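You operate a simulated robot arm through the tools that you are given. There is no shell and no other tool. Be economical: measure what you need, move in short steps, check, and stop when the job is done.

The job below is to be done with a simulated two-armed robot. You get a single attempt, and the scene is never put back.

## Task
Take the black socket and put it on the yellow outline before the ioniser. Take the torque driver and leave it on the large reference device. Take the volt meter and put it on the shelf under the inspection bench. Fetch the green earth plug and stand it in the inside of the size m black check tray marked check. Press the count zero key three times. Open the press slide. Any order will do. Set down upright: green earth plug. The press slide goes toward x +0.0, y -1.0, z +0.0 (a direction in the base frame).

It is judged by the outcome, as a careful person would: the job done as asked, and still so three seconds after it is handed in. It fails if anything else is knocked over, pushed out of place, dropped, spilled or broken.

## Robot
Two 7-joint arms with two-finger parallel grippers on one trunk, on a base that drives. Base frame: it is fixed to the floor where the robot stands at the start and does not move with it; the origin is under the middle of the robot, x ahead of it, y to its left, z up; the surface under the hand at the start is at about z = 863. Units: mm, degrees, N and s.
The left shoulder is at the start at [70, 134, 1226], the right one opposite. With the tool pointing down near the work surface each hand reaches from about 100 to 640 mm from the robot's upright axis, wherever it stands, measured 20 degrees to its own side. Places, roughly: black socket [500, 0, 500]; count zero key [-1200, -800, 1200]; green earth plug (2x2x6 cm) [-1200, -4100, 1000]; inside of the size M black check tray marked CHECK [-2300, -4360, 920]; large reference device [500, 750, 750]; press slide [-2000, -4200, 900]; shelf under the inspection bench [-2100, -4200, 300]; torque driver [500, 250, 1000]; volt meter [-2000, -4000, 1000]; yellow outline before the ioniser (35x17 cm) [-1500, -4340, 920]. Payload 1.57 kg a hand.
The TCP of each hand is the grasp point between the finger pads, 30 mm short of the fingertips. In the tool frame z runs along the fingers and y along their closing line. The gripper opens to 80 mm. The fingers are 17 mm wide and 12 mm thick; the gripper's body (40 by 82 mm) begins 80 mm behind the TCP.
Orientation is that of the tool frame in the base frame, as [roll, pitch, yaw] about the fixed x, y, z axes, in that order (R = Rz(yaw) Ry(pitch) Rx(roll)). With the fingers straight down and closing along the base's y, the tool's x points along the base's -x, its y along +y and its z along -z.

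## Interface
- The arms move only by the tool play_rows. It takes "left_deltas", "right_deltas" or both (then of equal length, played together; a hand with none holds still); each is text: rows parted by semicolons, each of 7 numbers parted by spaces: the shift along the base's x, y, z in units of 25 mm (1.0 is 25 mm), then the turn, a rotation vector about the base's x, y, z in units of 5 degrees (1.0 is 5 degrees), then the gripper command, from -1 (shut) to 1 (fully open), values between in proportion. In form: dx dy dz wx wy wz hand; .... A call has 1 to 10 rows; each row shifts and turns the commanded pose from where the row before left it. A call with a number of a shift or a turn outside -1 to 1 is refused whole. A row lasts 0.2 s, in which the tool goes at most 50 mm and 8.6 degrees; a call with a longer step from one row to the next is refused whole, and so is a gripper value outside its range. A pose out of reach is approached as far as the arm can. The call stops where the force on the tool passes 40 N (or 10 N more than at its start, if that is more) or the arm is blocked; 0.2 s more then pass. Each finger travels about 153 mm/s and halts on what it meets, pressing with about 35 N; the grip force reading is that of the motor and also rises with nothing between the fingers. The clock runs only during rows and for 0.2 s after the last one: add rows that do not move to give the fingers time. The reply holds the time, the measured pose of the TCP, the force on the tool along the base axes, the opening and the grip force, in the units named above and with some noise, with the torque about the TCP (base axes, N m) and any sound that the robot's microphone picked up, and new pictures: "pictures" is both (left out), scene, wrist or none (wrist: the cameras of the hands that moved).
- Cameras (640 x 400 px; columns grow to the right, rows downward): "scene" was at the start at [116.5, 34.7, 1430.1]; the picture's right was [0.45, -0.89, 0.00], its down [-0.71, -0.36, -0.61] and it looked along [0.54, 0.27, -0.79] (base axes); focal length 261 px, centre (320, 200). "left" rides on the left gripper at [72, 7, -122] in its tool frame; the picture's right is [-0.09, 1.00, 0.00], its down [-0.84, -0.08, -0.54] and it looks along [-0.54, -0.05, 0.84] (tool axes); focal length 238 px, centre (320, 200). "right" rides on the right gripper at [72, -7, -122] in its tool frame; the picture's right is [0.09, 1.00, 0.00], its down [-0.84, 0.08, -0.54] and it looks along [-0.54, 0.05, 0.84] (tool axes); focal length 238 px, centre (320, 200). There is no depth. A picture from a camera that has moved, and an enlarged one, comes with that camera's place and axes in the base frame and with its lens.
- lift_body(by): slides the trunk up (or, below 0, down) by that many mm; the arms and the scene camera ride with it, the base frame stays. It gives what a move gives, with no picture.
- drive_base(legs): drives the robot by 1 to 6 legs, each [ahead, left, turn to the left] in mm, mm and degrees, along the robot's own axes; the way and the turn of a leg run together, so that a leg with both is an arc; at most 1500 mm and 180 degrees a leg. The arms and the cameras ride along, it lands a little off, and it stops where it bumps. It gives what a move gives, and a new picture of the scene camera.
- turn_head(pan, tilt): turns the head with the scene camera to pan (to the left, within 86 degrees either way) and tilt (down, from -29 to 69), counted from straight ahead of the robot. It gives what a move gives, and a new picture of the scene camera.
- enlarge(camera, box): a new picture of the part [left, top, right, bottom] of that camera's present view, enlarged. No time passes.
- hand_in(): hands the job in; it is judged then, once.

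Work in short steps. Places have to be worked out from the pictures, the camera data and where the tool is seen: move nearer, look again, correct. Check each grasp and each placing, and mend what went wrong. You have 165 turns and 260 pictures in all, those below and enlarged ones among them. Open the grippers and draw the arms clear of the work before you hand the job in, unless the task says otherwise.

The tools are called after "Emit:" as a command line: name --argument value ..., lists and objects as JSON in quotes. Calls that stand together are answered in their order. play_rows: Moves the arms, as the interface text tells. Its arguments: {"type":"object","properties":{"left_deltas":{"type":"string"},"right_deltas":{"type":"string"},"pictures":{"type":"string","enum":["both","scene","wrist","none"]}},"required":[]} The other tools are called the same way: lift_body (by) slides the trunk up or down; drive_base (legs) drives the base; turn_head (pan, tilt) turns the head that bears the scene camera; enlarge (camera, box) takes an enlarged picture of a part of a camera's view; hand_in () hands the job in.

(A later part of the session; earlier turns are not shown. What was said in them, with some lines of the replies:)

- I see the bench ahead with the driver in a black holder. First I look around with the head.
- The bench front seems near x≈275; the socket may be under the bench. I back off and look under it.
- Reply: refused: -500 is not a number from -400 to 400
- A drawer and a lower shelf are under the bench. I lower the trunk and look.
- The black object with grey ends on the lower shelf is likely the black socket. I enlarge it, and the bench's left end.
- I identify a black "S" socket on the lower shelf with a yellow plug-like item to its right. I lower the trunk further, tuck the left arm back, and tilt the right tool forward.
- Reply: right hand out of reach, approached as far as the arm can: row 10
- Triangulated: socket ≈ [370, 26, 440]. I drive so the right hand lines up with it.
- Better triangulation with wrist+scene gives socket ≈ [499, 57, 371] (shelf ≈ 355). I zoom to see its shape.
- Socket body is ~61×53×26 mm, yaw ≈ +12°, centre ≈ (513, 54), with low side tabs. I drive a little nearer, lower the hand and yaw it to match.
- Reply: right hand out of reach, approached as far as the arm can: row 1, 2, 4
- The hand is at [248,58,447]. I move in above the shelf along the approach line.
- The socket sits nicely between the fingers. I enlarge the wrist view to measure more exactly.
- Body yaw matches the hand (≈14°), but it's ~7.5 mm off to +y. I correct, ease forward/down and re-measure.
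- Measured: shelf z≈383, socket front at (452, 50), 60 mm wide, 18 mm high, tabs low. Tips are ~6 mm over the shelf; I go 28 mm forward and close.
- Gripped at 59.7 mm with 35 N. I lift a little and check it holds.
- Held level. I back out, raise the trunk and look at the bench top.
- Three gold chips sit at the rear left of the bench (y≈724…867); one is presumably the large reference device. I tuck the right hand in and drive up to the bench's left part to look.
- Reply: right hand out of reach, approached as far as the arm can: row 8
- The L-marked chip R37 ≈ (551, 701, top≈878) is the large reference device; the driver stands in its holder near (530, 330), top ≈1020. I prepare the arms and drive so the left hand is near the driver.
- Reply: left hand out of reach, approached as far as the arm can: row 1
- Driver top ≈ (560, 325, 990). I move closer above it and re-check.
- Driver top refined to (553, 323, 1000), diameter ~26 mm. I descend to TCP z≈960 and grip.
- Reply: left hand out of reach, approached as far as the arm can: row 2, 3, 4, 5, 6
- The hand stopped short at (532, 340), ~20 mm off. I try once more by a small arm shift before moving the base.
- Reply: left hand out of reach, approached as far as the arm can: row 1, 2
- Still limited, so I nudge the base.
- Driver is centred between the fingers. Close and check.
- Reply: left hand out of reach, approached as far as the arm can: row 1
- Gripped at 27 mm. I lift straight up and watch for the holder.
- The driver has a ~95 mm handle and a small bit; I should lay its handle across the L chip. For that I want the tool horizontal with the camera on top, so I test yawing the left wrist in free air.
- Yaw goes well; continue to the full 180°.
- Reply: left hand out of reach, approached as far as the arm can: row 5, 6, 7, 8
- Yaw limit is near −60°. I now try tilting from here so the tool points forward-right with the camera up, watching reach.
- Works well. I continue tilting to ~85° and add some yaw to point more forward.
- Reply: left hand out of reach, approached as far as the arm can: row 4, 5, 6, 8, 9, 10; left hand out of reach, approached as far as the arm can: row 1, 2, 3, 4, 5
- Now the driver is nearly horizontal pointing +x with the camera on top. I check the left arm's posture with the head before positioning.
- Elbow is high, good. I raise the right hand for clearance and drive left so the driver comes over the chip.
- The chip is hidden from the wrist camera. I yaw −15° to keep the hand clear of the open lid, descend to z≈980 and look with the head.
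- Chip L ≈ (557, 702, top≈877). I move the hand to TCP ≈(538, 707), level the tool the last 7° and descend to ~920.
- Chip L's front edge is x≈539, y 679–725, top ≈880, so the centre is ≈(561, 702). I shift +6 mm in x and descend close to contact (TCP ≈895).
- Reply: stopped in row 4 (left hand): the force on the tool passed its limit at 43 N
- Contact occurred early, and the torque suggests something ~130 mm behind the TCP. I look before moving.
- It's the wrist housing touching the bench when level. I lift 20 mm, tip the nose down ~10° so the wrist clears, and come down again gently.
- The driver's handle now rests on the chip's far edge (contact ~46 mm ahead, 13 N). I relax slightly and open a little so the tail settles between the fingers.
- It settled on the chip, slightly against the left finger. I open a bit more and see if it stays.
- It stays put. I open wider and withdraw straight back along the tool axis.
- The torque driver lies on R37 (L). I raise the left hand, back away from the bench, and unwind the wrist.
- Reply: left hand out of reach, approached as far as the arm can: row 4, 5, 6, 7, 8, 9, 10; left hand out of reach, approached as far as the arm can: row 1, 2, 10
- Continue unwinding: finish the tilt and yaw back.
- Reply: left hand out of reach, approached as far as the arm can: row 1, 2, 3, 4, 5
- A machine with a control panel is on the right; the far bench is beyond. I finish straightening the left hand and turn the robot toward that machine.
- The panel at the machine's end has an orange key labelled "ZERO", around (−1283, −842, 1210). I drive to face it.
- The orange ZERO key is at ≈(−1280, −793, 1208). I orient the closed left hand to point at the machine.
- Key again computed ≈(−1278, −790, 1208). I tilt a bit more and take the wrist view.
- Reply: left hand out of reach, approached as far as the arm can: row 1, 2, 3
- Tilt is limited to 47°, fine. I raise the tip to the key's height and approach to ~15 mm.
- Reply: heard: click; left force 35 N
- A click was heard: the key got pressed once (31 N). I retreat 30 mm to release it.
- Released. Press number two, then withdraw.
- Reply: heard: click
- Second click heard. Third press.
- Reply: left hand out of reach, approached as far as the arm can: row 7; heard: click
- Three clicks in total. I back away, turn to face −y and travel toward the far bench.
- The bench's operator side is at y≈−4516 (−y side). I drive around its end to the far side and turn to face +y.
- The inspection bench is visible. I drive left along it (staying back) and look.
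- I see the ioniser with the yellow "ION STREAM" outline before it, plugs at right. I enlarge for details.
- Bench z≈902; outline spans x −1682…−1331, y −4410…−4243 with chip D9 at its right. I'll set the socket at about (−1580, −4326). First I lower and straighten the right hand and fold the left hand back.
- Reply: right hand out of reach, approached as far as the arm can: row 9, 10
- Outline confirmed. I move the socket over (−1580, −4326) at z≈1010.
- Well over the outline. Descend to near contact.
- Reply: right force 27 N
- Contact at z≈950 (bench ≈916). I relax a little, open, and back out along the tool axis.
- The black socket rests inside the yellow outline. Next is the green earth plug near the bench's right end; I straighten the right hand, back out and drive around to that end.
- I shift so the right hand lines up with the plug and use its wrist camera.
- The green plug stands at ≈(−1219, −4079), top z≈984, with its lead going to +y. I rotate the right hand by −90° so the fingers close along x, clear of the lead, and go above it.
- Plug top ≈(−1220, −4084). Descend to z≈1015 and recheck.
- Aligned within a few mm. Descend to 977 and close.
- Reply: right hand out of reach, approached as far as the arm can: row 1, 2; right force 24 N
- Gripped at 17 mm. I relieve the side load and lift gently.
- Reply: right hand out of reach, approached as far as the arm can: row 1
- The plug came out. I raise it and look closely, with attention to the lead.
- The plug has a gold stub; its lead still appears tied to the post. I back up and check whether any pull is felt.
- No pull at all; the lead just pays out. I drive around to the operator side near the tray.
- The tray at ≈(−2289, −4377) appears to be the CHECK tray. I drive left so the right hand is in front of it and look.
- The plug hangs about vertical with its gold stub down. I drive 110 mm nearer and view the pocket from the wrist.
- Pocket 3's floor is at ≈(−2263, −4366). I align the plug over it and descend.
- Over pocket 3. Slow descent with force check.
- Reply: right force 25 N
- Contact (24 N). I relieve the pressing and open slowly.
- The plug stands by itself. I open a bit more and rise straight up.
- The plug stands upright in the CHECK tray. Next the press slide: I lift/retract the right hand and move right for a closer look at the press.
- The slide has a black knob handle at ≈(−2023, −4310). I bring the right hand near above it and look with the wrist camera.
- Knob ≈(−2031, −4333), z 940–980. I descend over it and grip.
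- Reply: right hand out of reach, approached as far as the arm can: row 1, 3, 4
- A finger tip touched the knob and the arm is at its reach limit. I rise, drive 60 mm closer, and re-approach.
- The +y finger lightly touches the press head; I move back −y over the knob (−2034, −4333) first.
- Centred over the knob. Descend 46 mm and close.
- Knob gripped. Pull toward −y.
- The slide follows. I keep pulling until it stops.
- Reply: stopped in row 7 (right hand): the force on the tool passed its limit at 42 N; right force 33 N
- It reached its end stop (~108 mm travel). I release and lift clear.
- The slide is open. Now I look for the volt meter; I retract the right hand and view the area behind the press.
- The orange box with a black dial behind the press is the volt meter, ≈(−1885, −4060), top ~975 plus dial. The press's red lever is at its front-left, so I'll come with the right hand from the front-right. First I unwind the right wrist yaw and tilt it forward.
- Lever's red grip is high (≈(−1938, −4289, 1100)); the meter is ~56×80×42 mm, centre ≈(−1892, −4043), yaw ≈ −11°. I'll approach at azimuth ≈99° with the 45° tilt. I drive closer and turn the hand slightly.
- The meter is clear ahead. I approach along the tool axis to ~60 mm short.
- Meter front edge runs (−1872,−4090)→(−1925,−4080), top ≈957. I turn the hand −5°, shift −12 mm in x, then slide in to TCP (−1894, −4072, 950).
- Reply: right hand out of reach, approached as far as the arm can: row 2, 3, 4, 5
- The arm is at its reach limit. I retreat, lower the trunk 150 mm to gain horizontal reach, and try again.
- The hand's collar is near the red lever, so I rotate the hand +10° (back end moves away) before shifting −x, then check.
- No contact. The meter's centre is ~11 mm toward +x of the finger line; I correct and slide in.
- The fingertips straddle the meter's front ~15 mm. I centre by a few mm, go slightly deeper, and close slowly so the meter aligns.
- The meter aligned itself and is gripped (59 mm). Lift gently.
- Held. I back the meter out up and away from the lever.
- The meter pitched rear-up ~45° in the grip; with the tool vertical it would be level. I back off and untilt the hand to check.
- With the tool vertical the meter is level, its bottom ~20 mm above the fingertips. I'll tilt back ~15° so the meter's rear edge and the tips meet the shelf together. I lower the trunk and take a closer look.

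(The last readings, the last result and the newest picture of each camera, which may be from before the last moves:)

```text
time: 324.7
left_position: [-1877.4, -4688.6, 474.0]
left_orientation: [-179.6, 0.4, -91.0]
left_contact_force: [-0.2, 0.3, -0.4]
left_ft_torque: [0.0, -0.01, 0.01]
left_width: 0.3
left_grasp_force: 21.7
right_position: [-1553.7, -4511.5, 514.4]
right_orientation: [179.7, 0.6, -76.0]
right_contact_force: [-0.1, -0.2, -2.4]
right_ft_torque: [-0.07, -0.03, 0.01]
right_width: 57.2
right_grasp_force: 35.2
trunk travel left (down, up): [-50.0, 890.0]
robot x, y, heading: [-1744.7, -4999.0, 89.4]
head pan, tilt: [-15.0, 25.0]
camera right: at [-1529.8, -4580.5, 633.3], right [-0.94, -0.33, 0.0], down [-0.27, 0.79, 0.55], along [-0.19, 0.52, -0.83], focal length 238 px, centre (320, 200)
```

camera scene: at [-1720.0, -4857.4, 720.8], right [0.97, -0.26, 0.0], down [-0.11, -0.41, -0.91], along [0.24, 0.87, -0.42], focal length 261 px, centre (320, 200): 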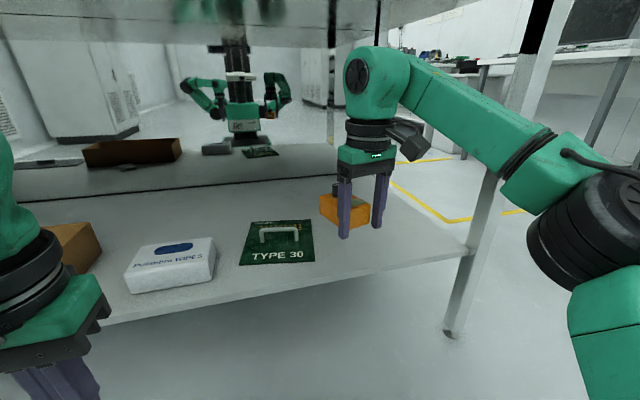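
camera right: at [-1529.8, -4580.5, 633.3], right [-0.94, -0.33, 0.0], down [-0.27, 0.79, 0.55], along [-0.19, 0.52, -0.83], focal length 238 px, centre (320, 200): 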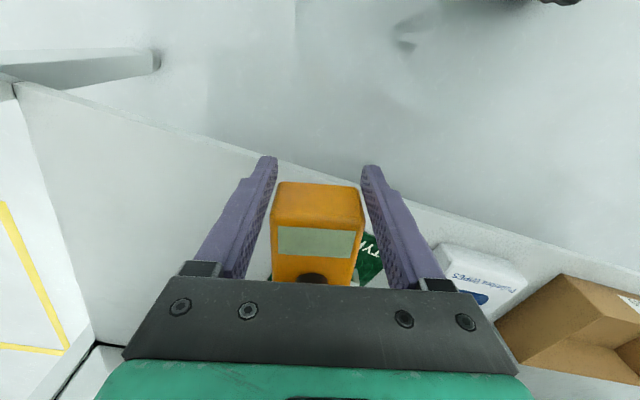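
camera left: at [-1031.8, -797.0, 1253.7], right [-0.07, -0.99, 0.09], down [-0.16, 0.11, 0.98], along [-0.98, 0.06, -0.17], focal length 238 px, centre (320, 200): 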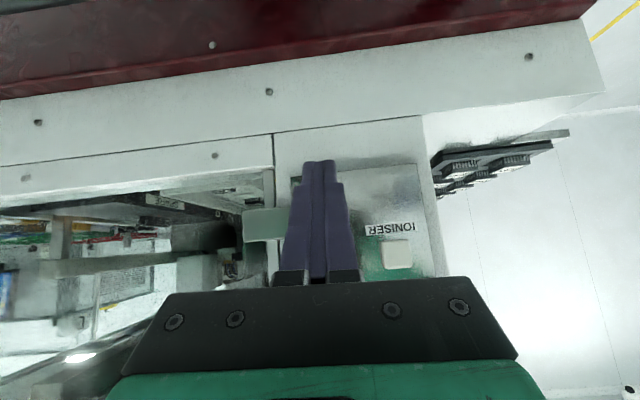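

Shelf z≈290, front edge y≈−4409; free area right of the TYPE 30 card. I drive in, tilt the hand back 15° and lower partway.

Emit:
drive_base --legs '[[0, -52, 0], [155, 0, 0]]'

Emit:
play_rows --right_deltas "0 0 -0.8 -0.97 -0.24 0 -1;0 0 -0.8 -0.97 -0.24 0 -1;0 0 -0.8 -0.97 -0.24 0 -1;0 0 -1 0 0 0 -1;0 0 -1 0 0 0 -1;0 0 -0.8 0 0 0 -1;0 0 0 0 0 0 -1" --pictures "both"

Emit:
enlarge --camera "scene" --box '[240, 130, 440, 280]'

```text
time: 326.6
left_position: [-1826.6, -4534.4, 474.1]
left_orientation: [-179.6, 0.5, -90.7]
left_contact_force: [0.1, -0.1, -0.7]
left_ft_torque: [0.0, 0.0, 0.01]
left_width: 0.0
left_grasp_force: 22.1
right_position: [-1502.3, -4357.4, 512.2]
right_orientation: [179.6, 0.6, -75.9]
right_contact_force: [0.3, 0.6, -1.7]
right_ft_torque: [-0.09, -0.03, 0.0]
right_width: 57.0
right_grasp_force: 34.6
trunk travel left (down, up): [-50.0, 890.0]
robot x, y, heading: [-1691.5, -4842.1, 89.8]
head pan, tilt: [-15.0, 25.0]
camera scene: at [-1668.4, -4703.3, 720.8], right [0.97, -0.26, 0.0], down [-0.11, -0.41, -0.91], along [0.24, 0.87, -0.42], focal length 261 px, centre (320, 200)
```

scene: 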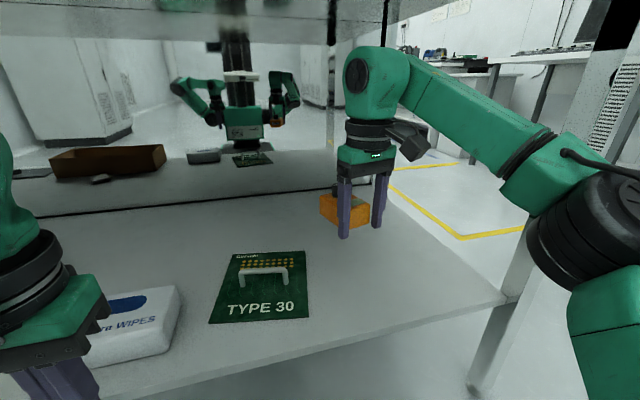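

```text
time: 328.2
left_position: [-1827.7, -4535.4, 474.4]
left_orientation: [-179.6, 0.6, -90.8]
left_contact_force: [-0.3, 0.1, 0.0]
left_ft_torque: [0.02, 0.0, 0.0]
left_width: 0.2
left_grasp_force: 21.0
right_position: [-1495.7, -4377.1, 371.6]
right_orientation: [179.6, -14.3, -75.9]
right_contact_force: [0.2, 0.0, 0.5]
right_ft_torque: [0.22, -0.05, -0.03]
right_width: 57.1
right_grasp_force: 34.9
right hand out of reach, approached as far as the arm can: row 1, 2, 3
trunk travel left (down, up): [-50.0, 890.0]
robot x, y, heading: [-1691.5, -4843.2, 89.5]
head pan, tilt: [-15.0, 25.0]
camera scene: at [-1668.5, -4703.6, 720.9], right [0.97, -0.26, 0.0], down [-0.11, -0.41, -0.91], along [0.24, 0.88, -0.42], focal length 261 px, centre (320, 200)
camera right: at [-1478.0, -4413.6, 507.5], right [-0.94, -0.33, 0.03], down [-0.3, 0.9, 0.32], along [-0.13, 0.29, -0.95], focal length 238 px, centre (320, 200)
```

scene: 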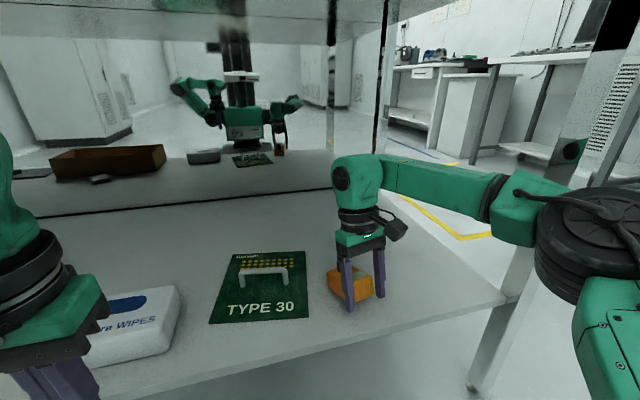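
right: 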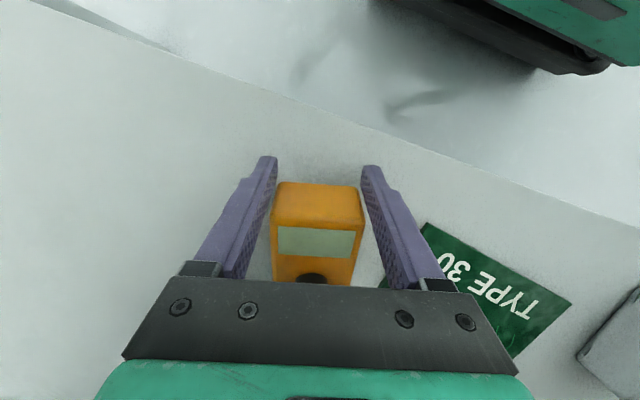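

```text
2.67 times, centred on (340, 205) of scene
camera zoom: at [-1668.5, -4703.6, 720.9], right [0.97, -0.26, 0.0], down [-0.11, -0.41, -0.91], along [0.24, 0.88, -0.42], focal length 695 px, centre (267, 187)
```

zoom: 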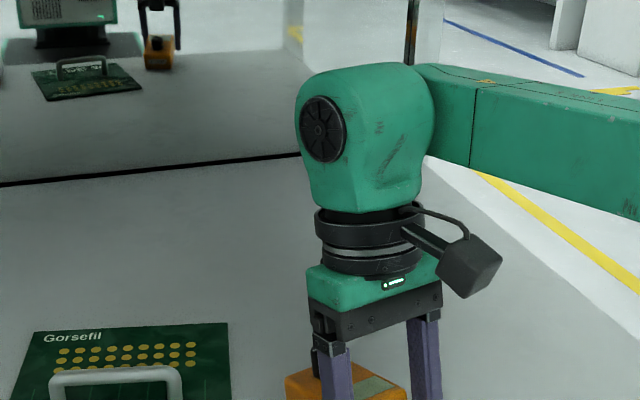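

Force/torque shows the meter's rear just touching the shelf (z≈340). I lower 2–3 mm more to confirm.

Emit:
play_rows --right_deltas "0 0 -0.08 0 0 0 -1;0 0 -0.04 0 0 0 -1;0 0 0 0 0 0 -1" --pictures "none"

Emit:
enlarge --camera "scene" --box '[300, 210, 420, 330]'

```text
time: 329.0
left_position: [-1828.3, -4535.7, 473.9]
left_orientation: [-179.7, 0.6, -90.8]
left_contact_force: [0.1, 0.4, -0.4]
left_ft_torque: [-0.02, 0.0, 0.02]
left_width: 0.2
left_grasp_force: 21.2
right_position: [-1494.4, -4377.8, 370.6]
right_orientation: [179.7, -14.2, -75.9]
right_contact_force: [0.4, 0.9, 10.9]
right_ft_torque: [1.09, -0.12, -0.05]
right_width: 57.2
right_grasp_force: 34.8
trunk travel left (down, up): [-50.0, 890.0]
robot x, y, heading: [-1692.5, -4846.6, 90.3]
head pan, tilt: [-15.0, 25.0]
```

```text
3.33 times, centred on (360, 270) of scene
camera zoom: at [-1668.8, -4704.4, 721.1], right [0.97, -0.26, 0.0], down [-0.11, -0.41, -0.91], along [0.24, 0.88, -0.42], focal length 869 px, centre (187, -33)
```

zoom: 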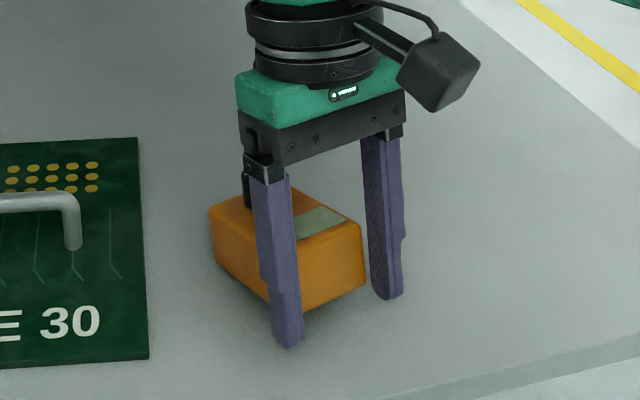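

The rear edge bears on the shelf. I open very gradually so the front slides down gently.

Emit:
play_rows --right_deltas "0 0 0.04 0 0 0 0.38;0 0 0 0 0 0 0.41;0 0 0 0 0 0 0.425;0 0 0 0 0 0 0.435;0 0 0 0 0 0 0.445;0 0 0 0 0 0 0.455;0 0 0 0 0 0 0.47;0 0 0 0 0 0 0.5;0 0 0 0 0 0 0.5" --pictures "none"

Emit:
enlarge --camera "scene" --box '[300, 210, 420, 330]'

```text
time: 331.0
left_position: [-1827.6, -4536.3, 474.1]
left_orientation: [-179.6, 0.6, -90.9]
left_contact_force: [0.5, 0.2, 0.3]
left_ft_torque: [0.01, -0.01, -0.02]
left_width: 0.0
left_grasp_force: 21.5
right_position: [-1493.7, -4376.7, 369.4]
right_orientation: [179.6, -14.3, -76.0]
right_contact_force: [0.4, -0.3, 0.4]
right_ft_torque: [0.0, 0.0, 0.01]
right_width: 60.3
right_grasp_force: 0.0
trunk travel left (down, up): [-50.0, 890.0]
robot x, y, heading: [-1689.7, -4842.5, 90.0]
head pan, tilt: [-15.0, 25.0]
```

```text
3.33 times, centred on (360, 270) of scene
camera zoom: at [-1668.4, -4703.4, 720.8], right [0.97, -0.26, 0.0], down [-0.11, -0.41, -0.91], along [0.24, 0.88, -0.42], focal length 869 px, centre (187, -33)
```

zoom: 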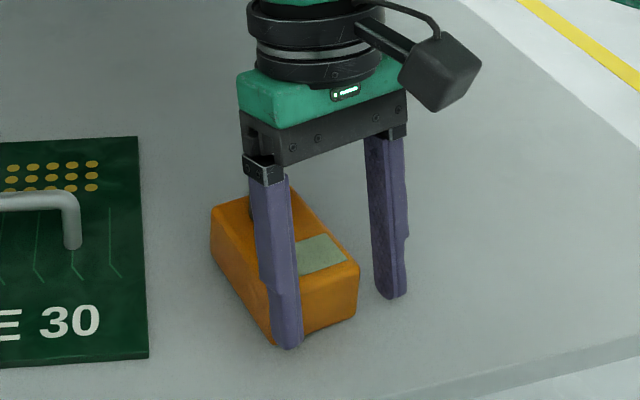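

The meter sits flat on the shelf. I open fully and rise straight up, then withdraw.

Emit:
play_rows --right_deltas "0 0 0 0 0 0 0.8;0 0 0 0 0 0 1;0 0 0.6 0 0 0 1;0 0 1 0 0 0 1;0 0 1 0 0 0 1;0 0 1 0 0 0 1;0 0 0 0 0 0 1" --pictures "scene"

Emit:
drive_base --legs '[[-350, 0, 0]]'

Emit:
enlarge --camera "scene" --box '[200, 160, 460, 320]'

```text
time: 332.6
left_position: [-1827.1, -4535.5, 473.2]
left_orientation: [-179.6, 0.6, -90.8]
left_contact_force: [0.3, -0.6, -0.3]
left_ft_torque: [-0.02, 0.0, -0.05]
left_width: 0.2
left_grasp_force: 21.4
right_position: [-1494.8, -4384.9, 456.9]
right_orientation: [179.6, -14.2, -75.9]
right_contact_force: [0.1, 0.2, 0.3]
right_ft_torque: [-0.01, 0.0, 0.02]
right_width: 79.9
right_grasp_force: 0.2
right hand out of reach, approached as far as the arm can: row 6
trunk travel left (down, up): [-50.0, 890.0]
robot x, y, heading: [-1690.7, -4842.7, 89.8]
head pan, tilt: [-15.0, 25.0]
camera scene: at [-1668.4, -4703.5, 720.8], right [0.97, -0.26, 0.0], down [-0.11, -0.41, -0.91], along [0.24, 0.88, -0.42], focal length 261 px, centre (320, 200)
```

scene: 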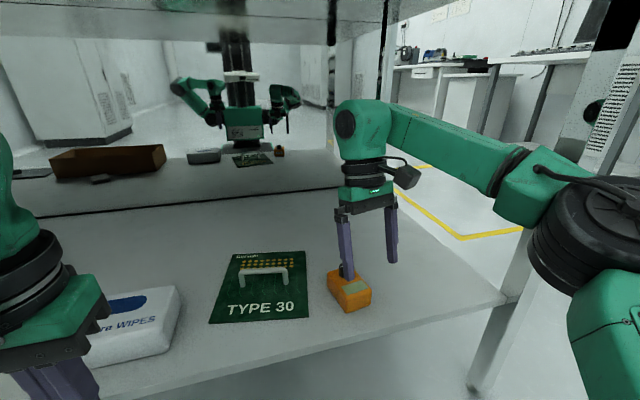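

```text
time: 334.9
left_position: [-1827.1, -4883.0, 473.8]
left_orientation: [-179.6, 0.5, -90.9]
left_contact_force: [0.4, 0.1, 0.1]
left_ft_torque: [-0.03, 0.0, -0.01]
left_width: 0.1
left_grasp_force: 21.1
right_position: [-1494.8, -4734.5, 457.3]
right_orientation: [179.6, -14.1, -76.0]
right_contact_force: [0.3, -0.6, 0.3]
right_ft_torque: [-0.01, 0.01, 0.01]
right_width: 79.8
right_grasp_force: 0.0
trunk travel left (down, up): [-50.0, 890.0]
robot x, y, heading: [-1690.3, -5193.8, 90.0]
head pan, tilt: [-15.0, 25.0]
camera scene: at [-1669.0, -5052.9, 720.8], right [0.96, -0.26, 0.0], down [-0.11, -0.41, -0.91], along [0.24, 0.87, -0.42], focal length 261 px, centre (320, 200)
```

scene: 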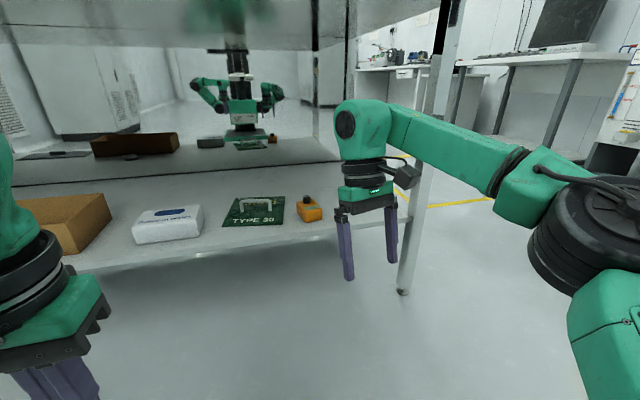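

```text
2.46 times, centred on (330, 240) of scene
camera zoom: at [-1669.0, -5052.9, 720.8], right [0.96, -0.26, 0.0], down [-0.11, -0.41, -0.91], along [0.24, 0.87, -0.42], focal length 642 px, centre (295, 102)
```

zoom: 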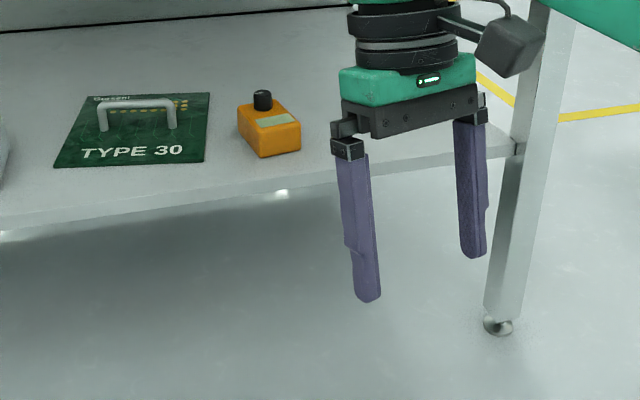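

The volt meter stands on the shelf. I raise the trunk, open the left gripper, and do a final check of the bench.

Emit:
lift_body --by 400

Emit:
lift_body --by 350

Emit:
play_rows --left_deltas "0 0 0 0 0 0 0;0 0 0 0 0 0 1;0 0 0 0 0 0 1" --pictures "none"

Emit:
turn_head --pan 16 --tilt 28

Emit:
enlarge --camera "scene" --box '[200, 150, 480, 300]'

```text
time: 338.7
left_position: [-1826.6, -4883.8, 874.7]
left_orientation: [-179.7, 0.5, -90.9]
left_contact_force: [0.2, -0.5, 0.0]
left_ft_torque: [0.03, 0.04, -0.01]
left_width: 0.1
left_grasp_force: 21.6
right_position: [-1494.5, -4733.1, 856.3]
right_orientation: [179.6, -14.2, -75.9]
right_contact_force: [0.1, 0.5, 0.3]
right_ft_torque: [0.0, 0.01, 0.0]
right_width: 80.0
right_grasp_force: 0.0
trunk travel left (down, up): [-450.0, 490.0]
robot x, y, heading: [-1696.8, -5191.0, 89.7]
head pan, tilt: [-15.0, 25.0]
```

```text
time: 342.1
left_position: [-1828.9, -4883.8, 1225.1]
left_orientation: [-179.7, 0.6, -91.0]
left_contact_force: [1.6, 0.0, 0.2]
left_ft_torque: [0.0, -0.04, 0.02]
left_width: 0.0
left_grasp_force: 21.2
right_position: [-1495.1, -4735.2, 1206.8]
right_orientation: [179.7, -14.1, -76.0]
right_contact_force: [0.1, -0.3, 0.8]
right_ft_torque: [-0.02, 0.04, 0.0]
right_width: 80.0
right_grasp_force: 0.0
trunk travel left (down, up): [-800.0, 140.0]
robot x, y, heading: [-1695.5, -5194.2, 89.5]
head pan, tilt: [-15.0, 25.0]
```

```text
time: 342.9
left_position: [-1828.1, -4883.8, 1223.4]
left_orientation: [-179.6, 0.5, -90.9]
left_contact_force: [0.1, 0.4, 0.3]
left_ft_torque: [0.0, 0.0, 0.02]
left_width: 80.0
left_grasp_force: 0.1
right_position: [-1495.8, -4735.3, 1206.5]
right_orientation: [179.6, -14.2, -76.0]
right_contact_force: [-0.3, -1.2, 0.0]
right_ft_torque: [0.01, 0.0, -0.02]
right_width: 80.0
right_grasp_force: 0.1
trunk travel left (down, up): [-800.0, 140.0]
robot x, y, heading: [-1694.9, -5194.9, 89.6]
head pan, tilt: [-15.0, 25.0]
```

```text
time: 343.9
left_position: [-1826.9, -4885.2, 1224.1]
left_orientation: [-179.6, 0.6, -91.0]
left_contact_force: [-0.7, 0.3, -0.2]
left_ft_torque: [-0.02, -0.03, -0.01]
left_width: 80.1
left_grasp_force: 0.0
right_position: [-1494.5, -4736.8, 1205.7]
right_orientation: [179.7, -14.2, -76.0]
right_contact_force: [0.1, 0.3, 0.6]
right_ft_torque: [0.03, 0.0, 0.0]
right_width: 80.2
right_grasp_force: 0.1
trunk travel left (down, up): [-800.0, 140.0]
robot x, y, heading: [-1693.1, -5194.1, 89.8]
head pan, tilt: [16.0, 28.0]
camera scene: at [-1717.8, -5054.0, 1466.1], right [0.96, 0.27, 0.0], down [0.13, -0.45, -0.88], along [-0.24, 0.85, -0.47], focal length 261 px, centre (320, 200)
```

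scene: 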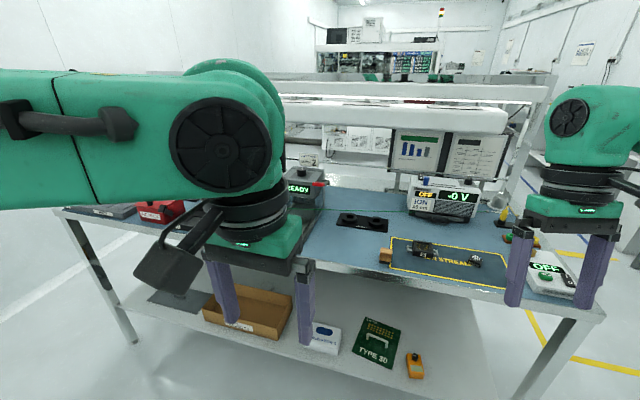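

```text
2.29 times, centred on (340, 225) of scene
camera zoom: at [-1717.8, -5054.0, 1466.1], right [0.96, 0.27, 0.0], down [0.13, -0.45, -0.88], along [-0.24, 0.85, -0.47], focal length 596 px, centre (274, 143)
```

zoom: 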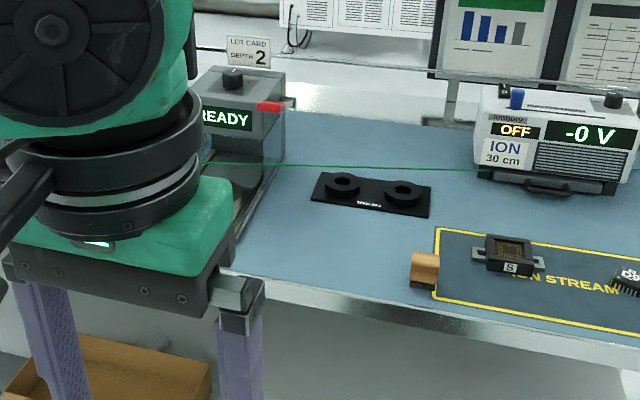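

Emit:
enlarge --camera "scene" --box '[370, 225, 520, 300]'

Emit:
drive_base --legs '[[0, 550, 0]]'

Emit:
turn_head --pan -2 --tilt 32

Emit:
enlarge --camera "scene" --box '[240, 150, 440, 290]'

```text
4.27 times, centred on (445, 262) of scene
camera zoom: at [-1717.8, -5054.0, 1466.1], right [0.96, 0.27, 0.0], down [0.13, -0.45, -0.88], along [-0.24, 0.85, -0.47], focal length 1112 px, centre (-213, -67)
```

zoom: 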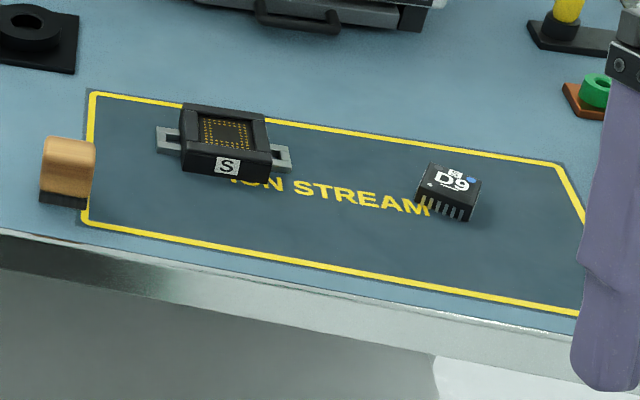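

```text
time: 347.0
left_position: [-2373.6, -4883.4, 1223.1]
left_orientation: [-179.7, 0.6, -90.9]
left_contact_force: [-0.6, -0.6, -0.2]
left_ft_torque: [-0.02, 0.05, 0.02]
left_width: 80.0
left_grasp_force: 0.2
right_position: [-2041.1, -4732.2, 1206.1]
right_orientation: [179.6, -14.2, -76.1]
right_contact_force: [0.3, -0.2, 0.8]
right_ft_torque: [0.01, 0.03, -0.02]
right_width: 80.0
right_grasp_force: 0.1
trunk travel left (down, up): [-800.0, 140.0]
robot x, y, heading: [-2233.1, -5194.2, 89.7]
head pan, tilt: [16.0, 28.0]
camera scene: at [-2263.9, -5051.9, 1466.1], right [0.96, 0.27, 0.0], down [0.13, -0.45, -0.88], along [-0.24, 0.85, -0.47], focal length 261 px, centre (320, 200)
```

scene: 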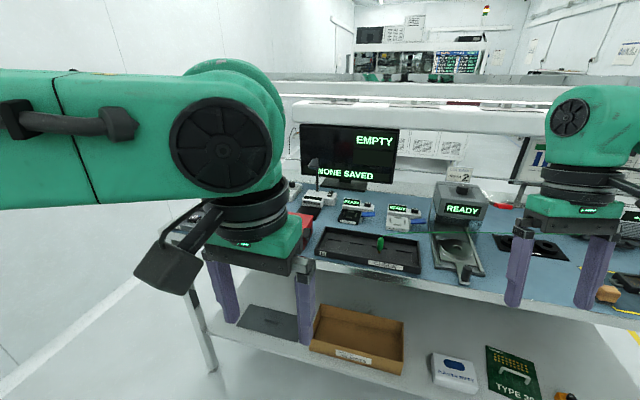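

```text
time: 347.9
left_position: [-2374.9, -4883.5, 1224.0]
left_orientation: [-179.6, 0.7, -90.9]
left_contact_force: [0.1, -0.2, -0.3]
left_ft_torque: [-0.01, 0.02, -0.01]
left_width: 79.6
left_grasp_force: 0.0
right_position: [-2043.2, -4734.0, 1206.2]
right_orientation: [179.7, -14.1, -76.1]
right_contact_force: [-0.3, 0.3, 0.1]
right_ft_torque: [-0.02, 0.02, -0.01]
right_width: 79.7
right_grasp_force: 0.1
trunk travel left (down, up): [-800.0, 140.0]
robot x, y, heading: [-2238.1, -5195.2, 89.7]
head pan, tilt: [-2.0, 32.0]
camera scene: at [-2237.8, -5050.2, 1459.7], right [1.0, -0.04, 0.0], down [-0.02, -0.53, -0.85], along [0.03, 0.85, -0.53], focal length 261 px, centre (320, 200)
```

scene: 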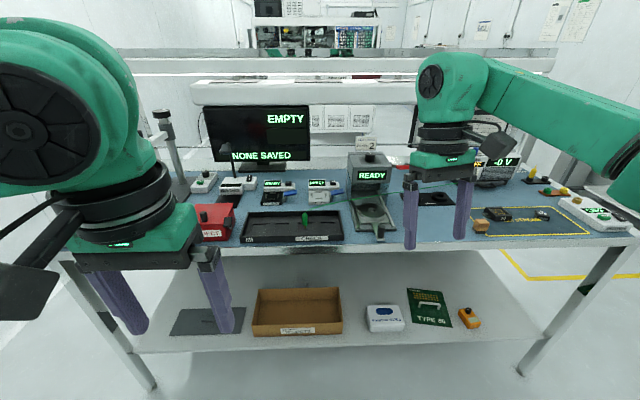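

```text
2.86 times, centred on (340, 220) of scene
camera zoom: at [-2237.8, -5050.2, 1459.7], right [1.0, -0.04, 0.0], down [-0.02, -0.53, -0.85], along [0.03, 0.85, -0.53], focal length 745 px, centre (263, 143)
```

zoom: 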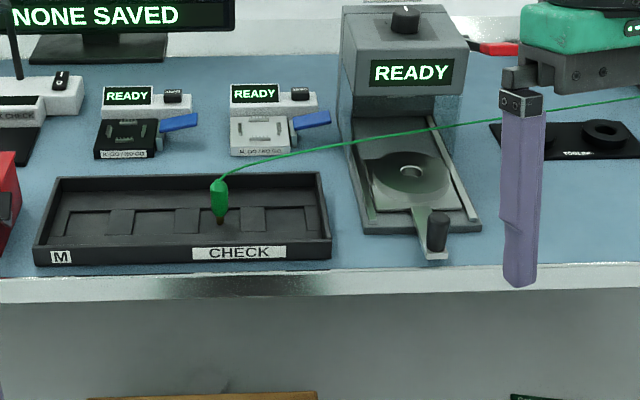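

Final check done: socket within the yellow outline, plug upright in the CHECK tray, slide open, meter on the shelf, driver left on R37, key clicked three times. The grippers are open and the arms clear, so I hand in.

Emit:
hand_in

```text
The job is handed in.
```

I did all six steps and handed the job in; I checked every placement in the camera pictures:

- **Black socket:** it rests flat inside the yellow outline before the ioniser, clear of the chip already lying there.
- **Torque driver:** it lies on the large reference device (the chip marked L, R37). I last looked at it just after setting it down.
- **Volt meter:** it stands on the shelf under the inspection bench. Its front edge dropped about 20 mm when I let go.
- **Green earth plug:** it stands upright in the size M tray marked CHECK. Its lead still runs back to its post.
- **Count zero key:** I took this to be the orange ZERO key on the machine panel and pressed it three times, with a click heard each time.
- **Press slide:** it is pulled toward −y to its end stop, about 108 mm.

The left wrist bumped the first bench once, at about 43 N, while I was laying the driver down. A finger also lightly touched the press head. Nothing looked moved or knocked over in the pictures.
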